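You operate a simulated robot arm through the tools that you are given. There is no shell and no other tool. Be economical: measure what you need, move in short steps, check, and stop when the job is done.

The job below is to be done with a simulated two-armed robot. You get a single attempt, and the scene is never put back.

JOB
Press the red key two times.

The check looks at the end state, three seconds after you hand in, the way a careful person would. Anything else that was tipped, shoved, dropped, spilled or broken makes it a failure.

ROBOT AND FRAMES
Two 7-joint arms with two-finger parallel grippers on one trunk, on a base that drives. Base frame: it is fixed to the floor where the robot stands at the start and does not move with it; the origin is under the middle of the robot, x ahead of it, y to its left, z up. Lengths are in m, angles in degrees, forces in N, time in s.
The left shoulder is at the start at [0.07, 0.134, 1.251], the right one opposite. Places, roughly: red key [0.5, 0, 0.9]. Payload 1.57 kg a hand.
Tool frame (each hand has its own): the origin (TCP) lies between the finger pads and is the grasp point; the fingertips stand 0.03 m ahead of it; z points along the fingers, y is the line along which they close. The gripper opens to 0.08 m. The fingers are 0.017 m wide and 0.012 m thick; the gripper's body (0.04 by 0.082 m) begins 0.08 m behind the TCP.
Orientation is that of the tool frame in the base frame, as a unit quaternion [w, x, y, z]. With the fingers straight down and closing along the base's y, the tool's x points along the base's -x, its y along +y and its z along -z.

CONTROLS
- The arms move only by the tool drive_tool. It takes "left_deltas", "right_deltas" or both (then of equal length, played together; a hand with none holds still); each is a list of rows, each a list of 7 numbers: the shift along the tool's x, y, z in m, then the turn, a rotation vector about the tool's x, y, z in degrees, then the closure, from 0 (fully open) to 1 (shut). In form: [[dx, dy, dz, rx, ry, rz, hand], ...]. A call has 1 to 10 rows; each row is the pose to reach, as a shift and turn from the pose commanded when the call began, along the tool's axes at that moment. Rows are played at 5 a second. More than 0.05 m and 8.6 degrees between two rows, or a gripper value outside its range, and nothing of the call is played. A pose out of reach is approached as far as the arm can. The call stops where the force on the tool passes 40 N (or 10 N more than at its start, if that is more) or the arm is blocked; 0.2 s more then pass. The fingers move at their own pace (about 0.153 m/s each) and stop on an object; they squeeze with about 39 N. The grip force told is the motor's: it shows also when the fingers shut on nothing. Time passes only in rows, and 0.2 s behind the last, so rows that repeat a pose let the fingers close. The reply holds the time, the measured pose of the TCP, the force on the tool along the base axes, the opening and the grip force, in the units named above and with some noise.
- Cameras (640 x 400 px; columns grow to the right, rows downward): "scene" is now at [0.1376, 0.0123, 1.4845]; the picture's right is [0.12, -0.99, 0.00], its down [-0.53, -0.07, -0.84] and it looks along [0.84, 0.10, -0.54] (base axes); focal length 250 px, centre (320, 200). "left" rides on the left gripper at [-0.032, 0, -0.078] in its tool frame; the picture's right is [0.00, -1.00, 0.00], its down [0.97, 0.00, -0.24] and it looks along [0.24, 0.00, 0.97] (tool axes); focal length 218 px, centre (320, 200). "right" rides on the right gripper at [-0.032, 0, -0.078] in its tool frame; the picture's right is [0.00, -1.00, 0.00], its down [0.97, 0.00, -0.24] and it looks along [0.24, 0.00, 0.97] (tool axes); focal length 218 px, centre (320, 200). There is no depth. A picture from a camera that has moved, and an enlarged one, comes with that camera's place and axes in the base frame and with its lens.
- camera(camera): a new picture of that camera. The clock stands still meanwhile.
- lift_body(by): slides the trunk up (or, below 0, down) by that many m; the arms and the scene camera ride with it, the base frame stays. It gives what a move gives, with no picture.
- base_move(legs): drives the robot by 1 to 6 legs, each [ahead, left, turn to the left] in m, m and degrees, along the robot's own axes; the way and the turn of a leg run together, so that a leg with both is an arc; at most 1.5 m and 180 degrees a leg. The arms and the cameras ride along, it lands a little off, and it stops where it bumps. It gives what a move gives.
- turn_head(pan, tilt): turns the head with the scene camera to pan (to the left, within 86 degrees either way) and tilt (down, from -29 to 69), counted from straight ahead of the robot. It gives what a move gives.
- close_up(camera, box): a new picture of the part [left, top, right, bottom] of that camera's present view, enlarged. The clock stands still meanwhile.
- sign_off(): hands the job in; it is judged then, once.

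Work in short steps. Places have to be worked out from the pictures, the camera data and where the tool is seen: move nearer, look again, correct. Check each grasp and each placing, and mend what went wrong. You have 120 turns and 108 pictures in all, those below and enlarged ones among them. Open the grippers and draw the arms clear of the work before you hand the job in, unless the task says otherwise; then end with one line.

The tools are called after "Emit:" as name(argument=value, ...) on one line, values as JSON. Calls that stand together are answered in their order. drive_tool: Moves the arms, as the interface text tells. Its arguments: {"type":"object","properties":{"left_deltas":{"type":"array","items":{"type":"array","items":{"type":"number"}}},"right_deltas":{"type":"array","items":{"type":"array","items":{"type":"number"}}}},"required":[]} The other tools are called the same way: lift_body (by) slides the trunk up or down; base_move (legs) drives the base; turn_head (pan, tilt) turns the head that bears the scene camera; camera (camera) takes a picture; close_up (camera, box) takes an enlarged picture of a part of a camera's view; sign_off () hands the job in.

At the start:

```text
time: 0.0
left_eef_pos: [0.4453, 0.1461, 1.305]
left_ee_rot: [0.0, -0.001, 1.0, 0.0]
left_wrist_force: [0.0, 0.5, 0.5]
left_gripper_width: 0.0801
left_gripper_force: 0.1
right_eef_pos: [0.4243, -0.1509, 1.2127]
right_ee_rot: [0.0, 0.001, 1.0, 0.0]
right_wrist_force: [0.2, -0.7, 0.3]
right_gripper_width: 0.0802
right_gripper_force: 0.1
trunk travel left (down, up): [-0.825, 0.115]
robot x, y, heading: [-0.0038, 0.0026, 0.0]
head pan, tilt: [7.0, 32.6]
```

scene: 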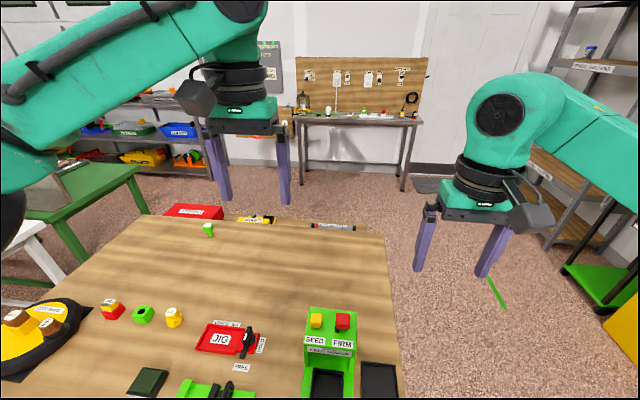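
right: 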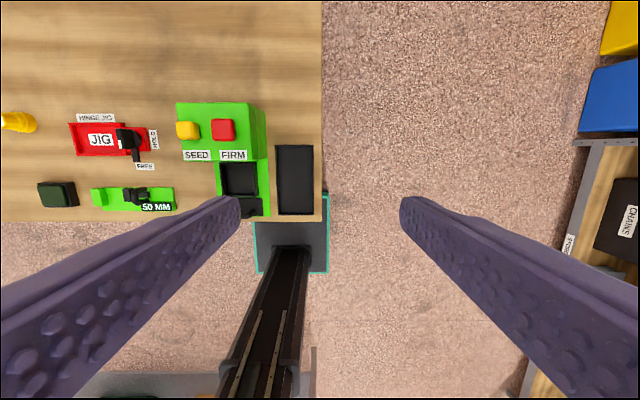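
left: 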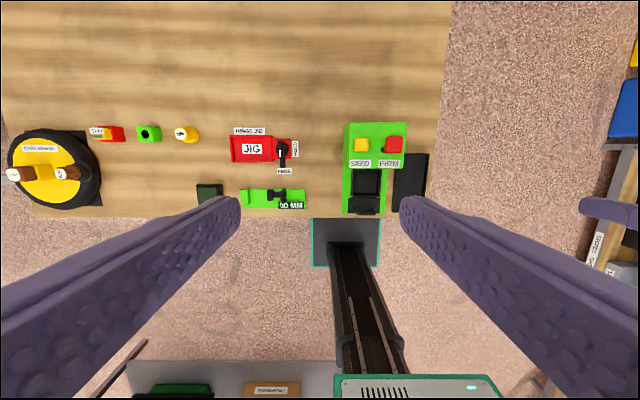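

I estimate the red key (FIRM) at about [0.48, -0.01, 0.95–1.0]. I'll take close-ups to refine that and read the labels.

Emit:
close_up(camera="scene", box=[280, 290, 420, 400])

Emit:
close_up(camera="right", box=[160, 90, 330, 225])

Emit:
close_up(camera="left", box=[320, 110, 440, 220])

```text
3.64 times, centred on (350, 345) of scene
camera zoom: at [0.1376, 0.0123, 1.4845], right [0.12, -0.99, 0.0], down [-0.53, -0.07, -0.84], along [0.84, 0.1, -0.54], focal length 911 px, centre (211, -327)
```

zoom: 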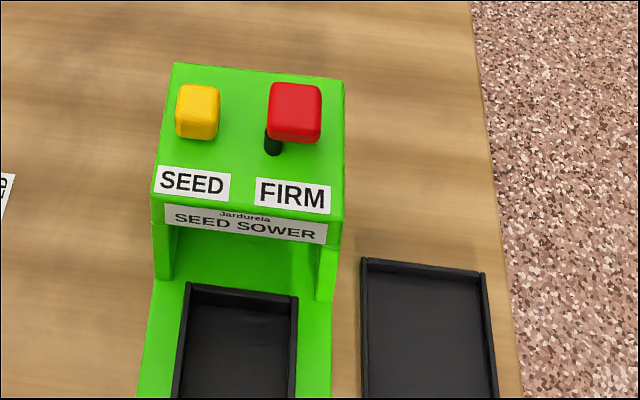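

```text
2.96 times, centred on (245, 158) of right
camera zoom: at [0.4564, -0.15, 1.2923], right [0.0, -1.0, 0.0], down [-0.97, 0.0, 0.24], along [-0.24, 0.0, -0.97], focal length 647 px, centre (542, 326)
```

zoom: 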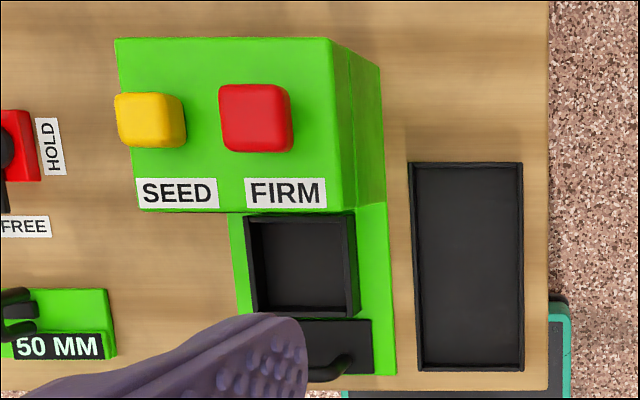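

```text
3.64 times, centred on (380, 165) of left
camera zoom: at [0.4779, 0.1446, 1.3831], right [0.0, -1.0, 0.0], down [-0.97, 0.0, 0.24], along [-0.24, 0.0, -0.97], focal length 794 px, centre (102, 327)
```

zoom: 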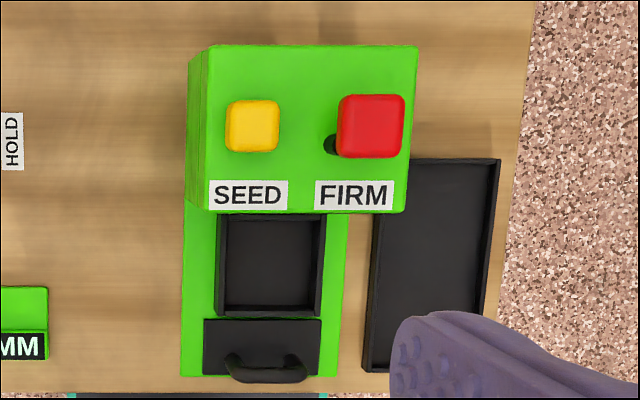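

The red key stands on a stem, with its top triangulated at about [0.482, 0.00, 0.94]. The table is lower than stated, so I'll trust contact readings on the way down. I'll shut the right gripper and bring it above the key, moving the left hand aside.

Emit:
drive_tool(right_deltas=[[-0.015, 0.037, 0, 0, 0, 0, 1], [-0.03, 0.075, 0, 0, 0, 0, 1], [-0.045, 0.112, 0, 0, 0, 0, 1], [-0.058, 0.15, 0, 0, 0, 0, 1], [-0.058, 0.15, 0.04, 0, 0, 0, 1], [-0.058, 0.15, 0.08, 0, 0, 0, 1], [-0.058, 0.15, 0.12, 0, 0, 0, 1], [-0.058, 0.15, 0.12, 0, 0, 0, 1]], left_deltas=[[0, 0.04, 0, 0, 0, 0, 0], [0, 0.08, 0, 0, 0, 0, 0], [0, 0.1, 0, 0, 0, 0, 0], [0, 0.1, 0, 0, 0, 0, 0], [0, 0.1, 0, 0, 0, 0, 0], [0, 0.1, 0, 0, 0, 0, 0], [0, 0.1, 0, 0, 0, 0, 0], [0, 0.1, 0, 0, 0, 0, 0]])

```text
time: 1.8
left_eef_pos: [0.444, 0.2443, 1.3044]
left_ee_rot: [0.0, 0.0, 1.0, 0.0]
left_wrist_force: [0.3, 0.3, 0.6]
left_gripper_width: 0.0799
left_gripper_force: 0.0
right_eef_pos: [0.4783, -0.0015, 1.0939]
right_ee_rot: [0.001, 0.0, 1.0, 0.0]
right_wrist_force: [-0.1, -0.4, -0.1]
right_gripper_width: 0.0
right_gripper_force: 21.2
trunk travel left (down, up): [-0.825, 0.115]
robot x, y, heading: [0.0012, -0.0008, 0.0]
head pan, tilt: [7.0, 32.6]
```

The TCP is now at [0.478, -0.0015, 1.094], with the fingertips near z = 1.064. I'll check alignment over the key from several cameras.

Emit:
camera(camera="right")

Emit:
close_up(camera="scene", box=[260, 220, 440, 400])

Emit:
camera(camera="left")

```text
101 pictures are left
camera right: at [0.5119, -0.0006, 1.1724], right [0.0, -1.0, 0.0], down [-0.97, 0.0, 0.24], along [-0.24, 0.0, -0.97], focal length 218 px, centre (320, 200)
```

right: 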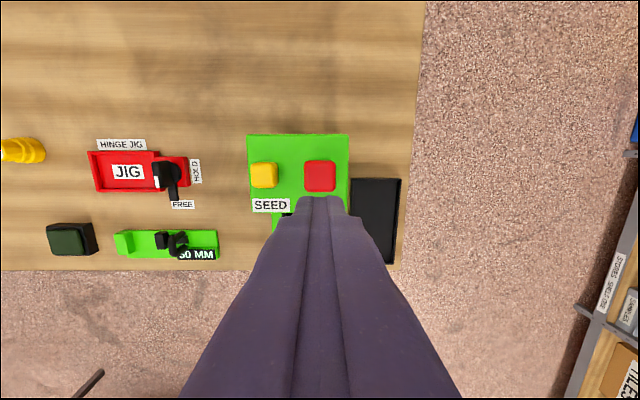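

```text
2.22 times, centred on (350, 310) of scene
camera zoom: at [0.1374, 0.0126, 1.4846], right [0.12, -0.99, 0.0], down [-0.53, -0.07, -0.84], along [0.84, 0.1, -0.54], focal length 557 px, centre (253, -44)
```

zoom: 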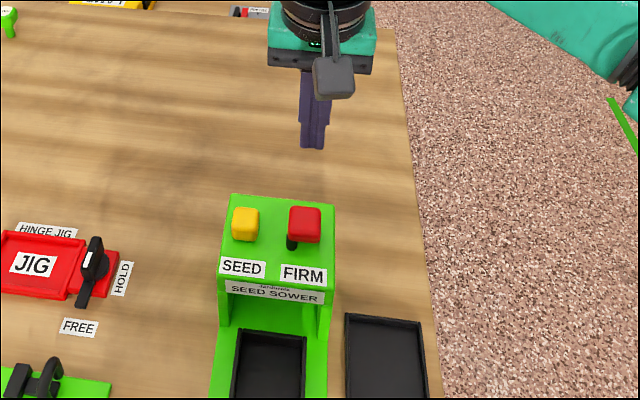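

```text
99 pictures are left
camera left: at [0.477, 0.2442, 1.3826], right [0.0, -1.0, 0.0], down [-0.97, 0.0, 0.24], along [-0.24, 0.0, -0.97], focal length 218 px, centre (320, 200)
```

left: 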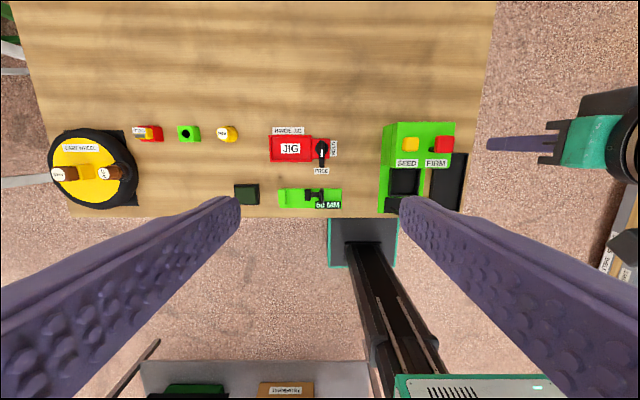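

The key is centred at about x = 0.483, y = 0.000, so I'll shift 4 mm forward. Then I'll descend to about 2 cm above the key.

Emit:
drive_tool(right_deltas=[[-0.004, 0.001, 0.03, 0, 0, 0, 1], [-0.004, 0.001, 0.06, 0, 0, 0, 1], [-0.004, 0.001, 0.085, 0, 0, 0, 1], [-0.004, 0.001, 0.1, 0, 0, 0, 1], [-0.004, 0.001, 0.1, 0, 0, 0, 1]])

Emit:
close_up(camera="scene", box=[280, 260, 420, 380])

Emit:
close_up(camera="left", box=[370, 100, 500, 200])

Emit:
camera(camera="right")

```text
time: 3.0
left_eef_pos: [0.4448, 0.2447, 1.3048]
left_ee_rot: [0.0, 0.0, 1.0, 0.0]
left_wrist_force: [0.8, -0.5, 0.5]
left_gripper_width: 0.08
left_gripper_force: 0.1
right_eef_pos: [0.4864, 0.0007, 0.9926]
right_ee_rot: [0.0, 0.0, 1.0, 0.0]
right_wrist_force: [-0.2, 0.2, 0.2]
right_gripper_width: 0.0
right_gripper_force: 21.1
trunk travel left (down, up): [-0.825, 0.115]
robot x, y, heading: [-0.0013, 0.0019, 0.0]
head pan, tilt: [7.0, 32.6]
```

```text
3.33 times, centred on (350, 320) of scene
camera zoom: at [0.1376, 0.0124, 1.4845], right [0.12, -0.99, 0.0], down [-0.53, -0.07, -0.84], along [0.84, 0.1, -0.54], focal length 835 px, centre (220, -200)
```

zoom: 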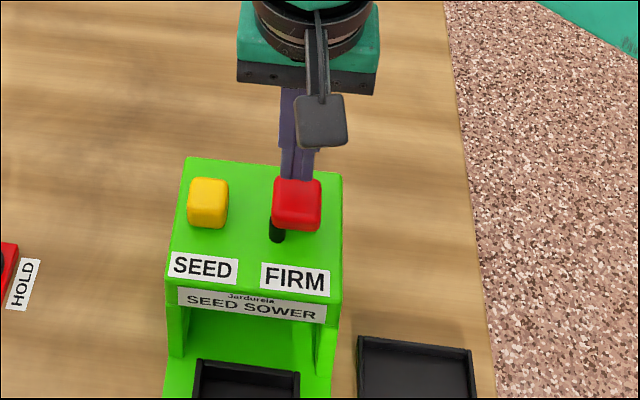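

```text
4.00 times, centred on (435, 150) of left
camera zoom: at [0.4772, 0.244, 1.3825], right [0.0, -1.0, 0.0], down [-0.97, 0.0, 0.24], along [-0.24, 0.0, -0.97], focal length 873 px, centre (-140, 400)
```

zoom: 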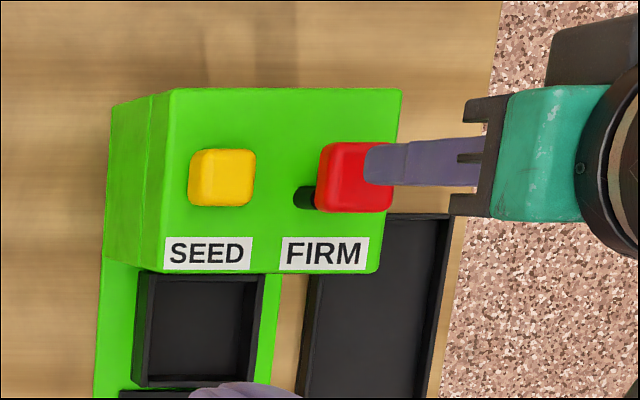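

```text
96 pictures are left
camera right: at [0.5179, 0.0011, 1.0721], right [0.0, -1.0, 0.0], down [-0.97, 0.0, 0.24], along [-0.24, 0.0, -0.97], focal length 218 px, centre (320, 200)
```

right: 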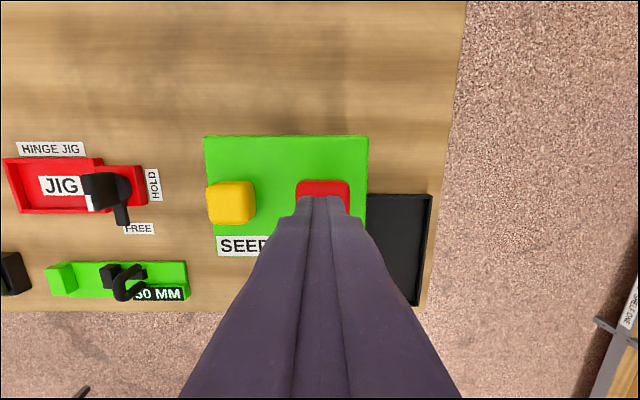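

The fingertips (z ≈ 0.963) are above the key's centre. I'll creep down to find contact.

Emit:
drive_tool(right_deltas=[[0.002, 0, 0.005, 0, 0, 0, 1], [0.003, 0, 0.01, 0, 0, 0, 1], [0.003, 0, 0.014, 0, 0, 0, 1], [0.003, 0, 0.018, 0, 0, 0, 1]])

Emit:
close_up(camera="scene", box=[280, 260, 420, 380])

```text
time: 4.0
left_eef_pos: [0.4449, 0.2459, 1.304]
left_ee_rot: [0.0, -0.001, 1.0, 0.0]
left_wrist_force: [0.0, -0.1, 0.4]
left_gripper_width: 0.0801
left_gripper_force: 0.1
right_eef_pos: [0.4833, 0.0016, 0.976]
right_ee_rot: [0.001, 0.0, 1.0, 0.0]
right_wrist_force: [0.4, 0.3, 0.2]
right_gripper_width: 0.0
right_gripper_force: 20.7
trunk travel left (down, up): [-0.825, 0.115]
robot x, y, heading: [0.0039, -0.0003, -0.2]
head pan, tilt: [7.0, 32.6]
```

```text
3.33 times, centred on (350, 320) of scene
camera zoom: at [0.1374, 0.0125, 1.4846], right [0.12, -0.99, 0.0], down [-0.53, -0.07, -0.84], along [0.84, 0.1, -0.54], focal length 835 px, centre (220, -200)
```

zoom: 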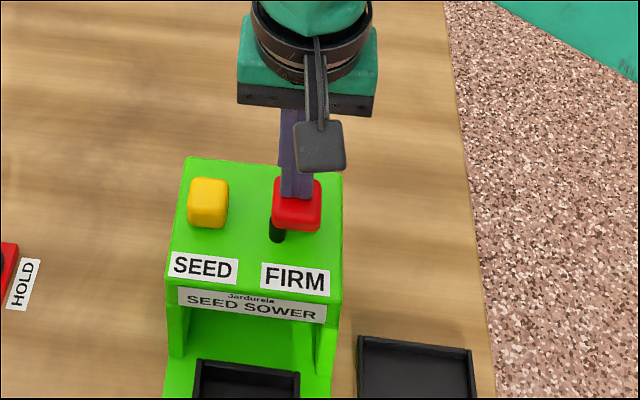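

The tips are at about z = 0.946 with no contact yet. I'll continue in 2 mm steps.

Emit:
drive_tool(right_deltas=[[0, 0, 0.002, 0, 0, 0, 1], [0, 0, 0.004, 0, 0, 0, 1], [0, 0, 0.006, 0, 0, 0, 1]])

Emit:
close_up(camera="scene", box=[280, 260, 420, 380])

```text
time: 4.8
left_eef_pos: [0.4437, 0.245, 1.3053]
left_ee_rot: [0.0, 0.0, 1.0, 0.0]
left_wrist_force: [0.0, -1.2, 0.0]
left_gripper_width: 0.0801
left_gripper_force: 0.1
right_eef_pos: [0.483, 0.0008, 0.9704]
right_ee_rot: [0.0, 0.0, 1.0, 0.001]
right_wrist_force: [1.0, -0.9, 1.6]
right_gripper_width: 0.0
right_gripper_force: 21.3
trunk travel left (down, up): [-0.825, 0.115]
robot x, y, heading: [0.0001, -0.0005, 0.0]
head pan, tilt: [7.0, 32.6]
```

```text
3.33 times, centred on (350, 320) of scene
camera zoom: at [0.1377, 0.0125, 1.4845], right [0.12, -0.99, 0.0], down [-0.53, -0.07, -0.84], along [0.84, 0.1, -0.54], focal length 835 px, centre (220, -200)
```

zoom: 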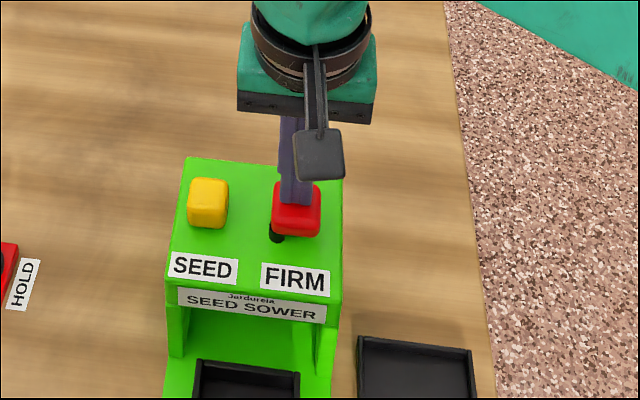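

Contact is made, with the key a few mm down at about 1.6 N. I'll keep pressing in 2 mm steps until it bottoms out.

Emit:
drive_tool(right_deltas=[[0, 0, 0.002, 0, 0, 0, 1], [0, 0, 0.004, 0, 0, 0, 1], [0, 0, 0.006, 0, 0, 0, 1]])

Emit:
close_up(camera="scene", box=[280, 260, 420, 380])

```text
time: 5.6
left_eef_pos: [0.4448, 0.2451, 1.3055]
left_ee_rot: [0.0, 0.0, 1.0, 0.001]
left_wrist_force: [0.5, -0.6, -0.7]
left_gripper_width: 0.0799
left_gripper_force: 0.1
right_eef_pos: [0.4839, 0.0007, 0.9637]
right_ee_rot: [0.0, 0.001, 1.0, 0.0]
right_wrist_force: [0.1, -2.4, 3.1]
right_gripper_width: 0.0
right_gripper_force: 21.3
trunk travel left (down, up): [-0.825, 0.115]
robot x, y, heading: [0.0028, -0.0002, 0.0]
head pan, tilt: [7.0, 32.6]
```

```text
3.33 times, centred on (350, 320) of scene
camera zoom: at [0.1372, 0.0116, 1.4846], right [0.12, -0.99, 0.0], down [-0.53, -0.07, -0.84], along [0.84, 0.1, -0.54], focal length 835 px, centre (220, -200)
```

zoom: 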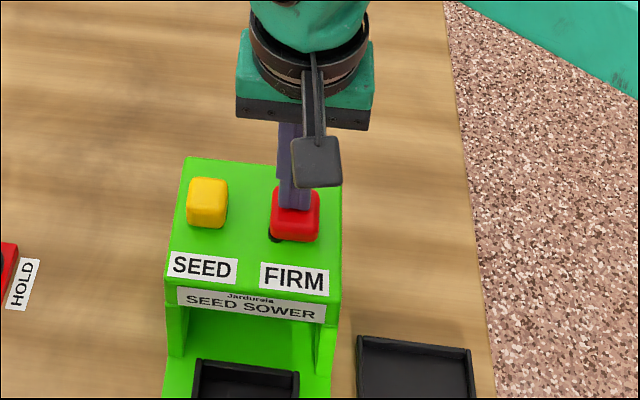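

Sideways force (y -2.4, z 3.1) and the stem's slant suggest the key travels on a tilted axis. I'll look closer before pushing further.

Emit:
close_up(camera="scene", box=[315, 295, 365, 330])

Emit:
close_up(camera="left", box=[400, 120, 470, 170])

Emit:
close_up(camera="right", box=[200, 130, 400, 260])

```text
11.43 times, centred on (340, 312) of scene
camera zoom: at [0.1372, 0.0116, 1.4846], right [0.12, -0.99, 0.0], down [-0.53, -0.07, -0.84], along [0.84, 0.1, -0.54], focal length 2862 px, centre (91, -1086)
```

zoom: 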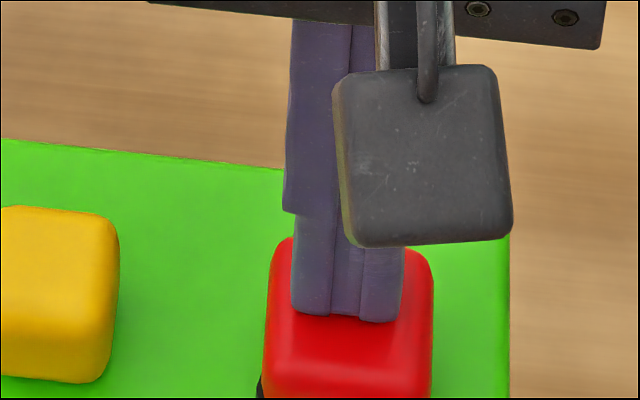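

```text
8.00 times, centred on (435, 145) of left
camera zoom: at [0.4768, 0.2432, 1.3828], right [0.0, -1.0, 0.0], down [-0.97, 0.0, 0.24], along [-0.24, 0.0, -0.97], focal length 1746 px, centre (-600, 640)
```

zoom: 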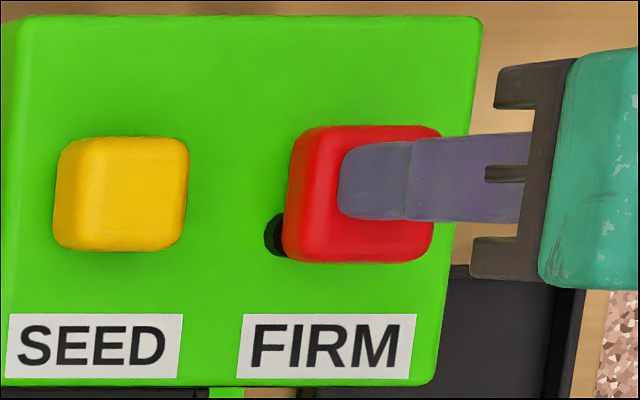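

```text
3.08 times, centred on (300, 195) of right
camera zoom: at [0.5154, 0.0007, 1.0421], right [0.0, -1.0, 0.0], down [-0.97, 0.0, 0.24], along [-0.24, 0.0, -0.97], focal length 672 px, centre (382, 215)
```

zoom: 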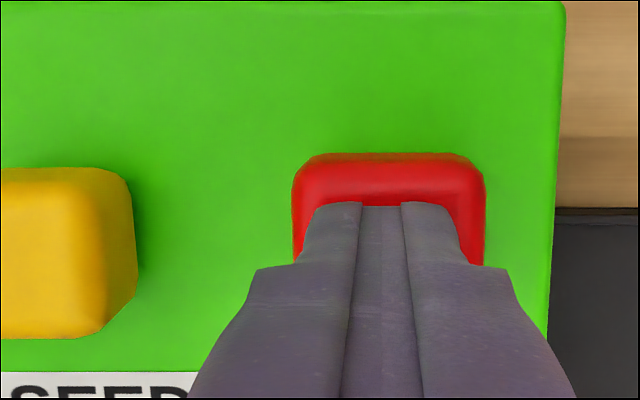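

The finger is still centred on the key cap with a clear gap below it, and forces are small. I'll continue down.

Emit:
drive_tool(right_deltas=[[0, 0, 0.002, 0, 0, 0, 1], [0, 0, 0.004, 0, 0, 0, 1]])

Emit:
close_up(camera="scene", box=[300, 290, 380, 350])

Emit:
close_up(camera="left", box=[400, 120, 470, 170])

```text
time: 6.2
left_eef_pos: [0.4424, 0.2435, 1.3053]
left_ee_rot: [0.001, 0.0, 1.0, 0.001]
left_wrist_force: [-0.2, -0.5, 0.3]
left_gripper_width: 0.0801
left_gripper_force: 0.0
right_eef_pos: [0.4822, 0.0007, 0.9609]
right_ee_rot: [0.003, 0.001, 1.0, 0.002]
right_wrist_force: [1.2, -2.6, 15.5]
right_gripper_width: 0.0
right_gripper_force: 20.9
trunk travel left (down, up): [-0.825, 0.115]
robot x, y, heading: [-0.0028, -0.0005, -0.1]
head pan, tilt: [7.0, 32.6]
```

```text
6.67 times, centred on (340, 320) of scene
camera zoom: at [0.1353, 0.0114, 1.485], right [0.12, -0.99, 0.0], down [-0.53, -0.07, -0.84], along [0.84, 0.1, -0.54], focal length 1670 px, centre (187, -600)
```

zoom: 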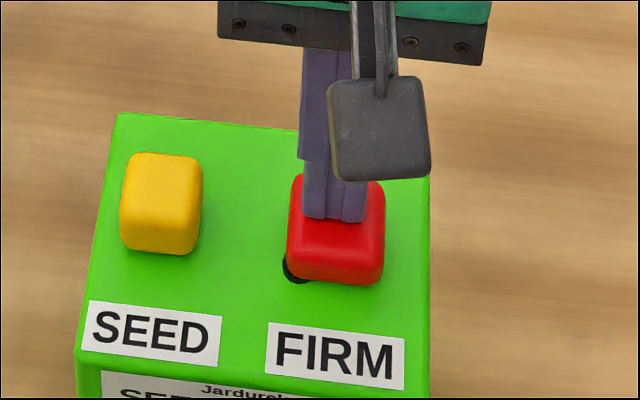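

```text
8.00 times, centred on (435, 145) of left
camera zoom: at [0.475, 0.243, 1.3838], right [0.0, -1.0, 0.0], down [-0.97, 0.0, 0.24], along [-0.24, 0.0, -0.97], focal length 1746 px, centre (-600, 640)
```

zoom: 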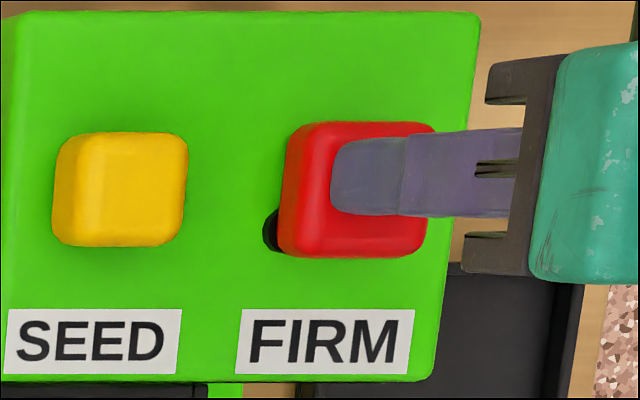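

Force jumped to 15.5 N and motion stalled at z ≈ 0.961, which looks like the end stop. I'll push 1.5 mm more to confirm.

Emit:
drive_tool(right_deltas=[[0, 0, 0.0015, 0, 0, 0, 1]])

```text
time: 6.6
left_eef_pos: [0.4429, 0.2435, 1.3053]
left_ee_rot: [0.001, 0.0, 1.0, 0.0]
left_wrist_force: [-0.7, -0.1, 0.2]
left_gripper_width: 0.0802
left_gripper_force: 0.0
right_eef_pos: [0.4826, 0.0014, 0.9604]
right_ee_rot: [0.004, 0.001, 1.0, 0.002]
right_wrist_force: [7.9, -3.4, 28.3]
right_gripper_width: 0.0001
right_gripper_force: 21.4
trunk travel left (down, up): [-0.825, 0.115]
robot x, y, heading: [-0.0027, 0.0034, -0.2]
head pan, tilt: [7.0, 32.6]
```

It's hard against the stop at 28 N, so press one is complete. I'll raise clear and check that the key springs back.

Emit:
drive_tool(right_deltas=[[0, 0, -0.005, 0, 0, 0, 1], [0, 0, -0.015, 0, 0, 0, 1], [0, 0, -0.03, 0, 0, 0, 1], [0, 0, -0.04, 0, 0, 0, 1], [0, 0, -0.04, 0, 0, 0, 1]])

Emit:
close_up(camera="scene", box=[280, 260, 420, 380])

Emit:
close_up(camera="left", box=[370, 100, 500, 220])

```text
time: 7.8
left_eef_pos: [0.4452, 0.2443, 1.3038]
left_ee_rot: [0.0, 0.0, 1.0, -0.001]
left_wrist_force: [0.1, 0.6, 0.7]
left_gripper_width: 0.0802
left_gripper_force: 0.1
right_eef_pos: [0.4833, 0.0009, 0.9971]
right_ee_rot: [0.0, 0.001, 1.0, 0.0]
right_wrist_force: [0.0, 0.2, 0.3]
right_gripper_width: 0.0
right_gripper_force: 21.0
trunk travel left (down, up): [-0.825, 0.115]
robot x, y, heading: [0.003, -0.0007, 0.1]
head pan, tilt: [7.0, 32.6]
```

```text
3.33 times, centred on (350, 320) of scene
camera zoom: at [0.1373, 0.0123, 1.4845], right [0.12, -0.99, 0.0], down [-0.53, -0.07, -0.84], along [0.84, 0.1, -0.54], focal length 835 px, centre (220, -200)
```

zoom: 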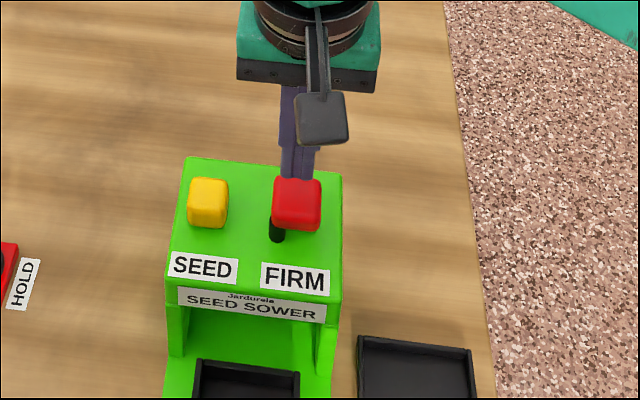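

```text
3.33 times, centred on (435, 160) of left
camera zoom: at [0.4769, 0.2438, 1.3826], right [0.0, -1.0, 0.0], down [-0.97, 0.0, 0.24], along [-0.24, 0.0, -0.97], focal length 728 px, centre (-63, 333)
```

zoom: 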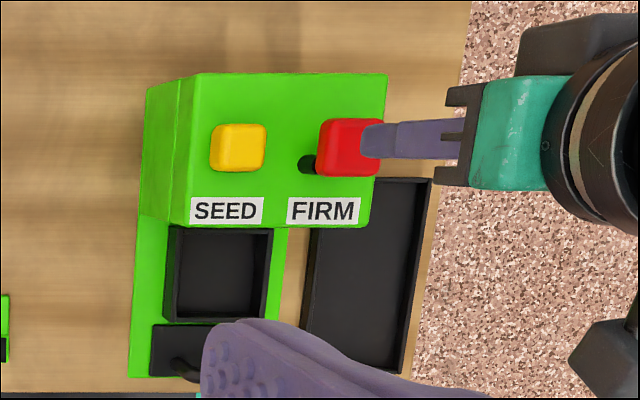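

The key has sprung fully back up and nothing else has moved. I'll make the second press to the same depth (TCP command about 0.0395 below here), then rise in a separate call.

Emit:
drive_tool(right_deltas=[[0, 0, 0.012, 0, 0, 0, 1], [0, 0, 0.02, 0, 0, 0, 1], [0, 0, 0.026, 0, 0, 0, 1], [0, 0, 0.031, 0, 0, 0, 1], [0, 0, 0.034, 0, 0, 0, 1], [0, 0, 0.0365, 0, 0, 0, 1], [0, 0, 0.0385, 0, 0, 0, 1], [0, 0, 0.0395, 0, 0, 0, 1]])

Emit:
close_up(camera="scene", box=[300, 290, 380, 350])

```text
time: 9.6
left_eef_pos: [0.4421, 0.2438, 1.3056]
left_ee_rot: [0.0, 0.001, 1.0, 0.0]
left_wrist_force: [-0.1, 0.3, -0.5]
left_gripper_width: 0.0796
left_gripper_force: 0.1
right_eef_pos: [0.4833, 0.0019, 0.9603]
right_ee_rot: [0.003, 0.001, 1.0, 0.002]
right_wrist_force: [3.0, -2.3, 19.8]
right_gripper_width: 0.0001
right_gripper_force: 20.9
trunk travel left (down, up): [-0.825, 0.115]
robot x, y, heading: [-0.0034, -0.0014, 0.2]
head pan, tilt: [7.0, 32.6]
```

```text
6.67 times, centred on (340, 320) of scene
camera zoom: at [0.1349, 0.0114, 1.4851], right [0.12, -0.99, 0.0], down [-0.53, -0.07, -0.84], along [0.84, 0.1, -0.54], focal length 1670 px, centre (187, -600)
```

zoom: 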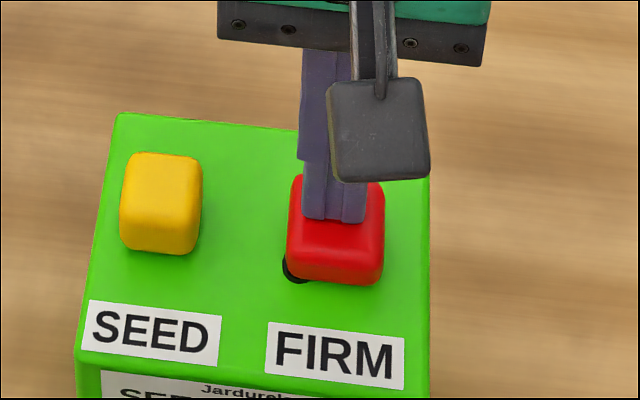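

The second press has bottomed out at z 0.960 and about 20 N. I'll raise well clear, then move aside and open the gripper.

Emit:
drive_tool(right_deltas=[[0, 0, -0.005, 0, 0, 0, 1], [0, 0, -0.03, 0, 0, 0, 1], [0, 0, -0.075, 0, 0, 0, 1], [0, 0, -0.12, 0, 0, 0, 1], [0, 0, -0.165, 0, 0, 0, 1], [0, 0, -0.21, 0, 0, 0, 1], [0, -0.045, -0.22, 0, 0, 0, 0.5], [0.02, -0.085, -0.22, 0, 0, 0, 0], [0.04, -0.125, -0.22, 0, 0, 0, 0], [0.05, -0.16, -0.22, 0, 0, 0, 0]])

Emit:
camera(camera="scene")

Emit:
close_up(camera="scene", box=[280, 260, 420, 400])

```text
time: 11.8
left_eef_pos: [0.4434, 0.2438, 1.3049]
left_ee_rot: [0.0, -0.001, 1.0, 0.001]
left_wrist_force: [0.6, -0.5, 0.5]
left_gripper_width: 0.0797
left_gripper_force: 0.1
right_eef_pos: [0.4341, -0.1618, 1.1779]
right_ee_rot: [0.0, 0.0, 1.0, 0.001]
right_wrist_force: [0.4, 0.2, -0.5]
right_gripper_width: 0.0798
right_gripper_force: 0.0
trunk travel left (down, up): [-0.825, 0.115]
robot x, y, heading: [-0.0008, -0.0028, -0.2]
head pan, tilt: [7.0, 32.6]
```

```text
84 pictures are left
camera scene: at [0.1371, 0.0105, 1.4846], right [0.12, -0.99, 0.0], down [-0.53, -0.06, -0.84], along [0.84, 0.1, -0.54], focal length 250 px, centre (320, 200)
```

scene: 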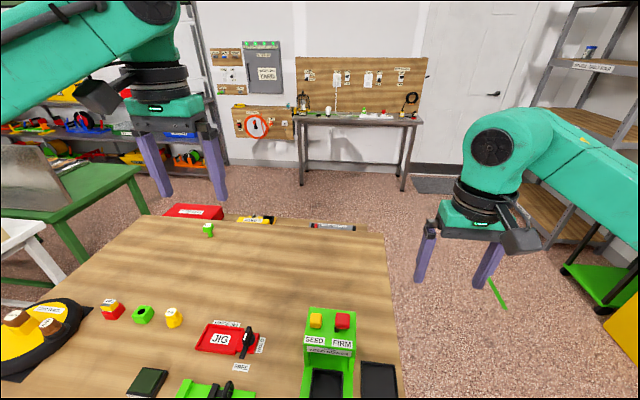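

```text
2.86 times, centred on (350, 330) of scene
camera zoom: at [0.1371, 0.0105, 1.4846], right [0.12, -0.99, 0.0], down [-0.53, -0.06, -0.84], along [0.84, 0.1, -0.54], focal length 716 px, centre (234, -171)
```

zoom: 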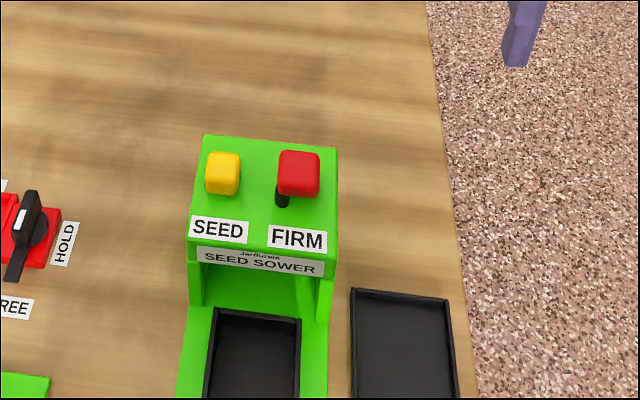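

The key is back up after two full presses, both grippers are open and clear, and nothing else has been disturbed. I'm handing in.

Emit:
sign_off()

```text
The job is handed in.
```

I pressed the red key (FIRM) two times, each to its end stop. It sprang back up after each press, and in the last pictures nothing else had moved.
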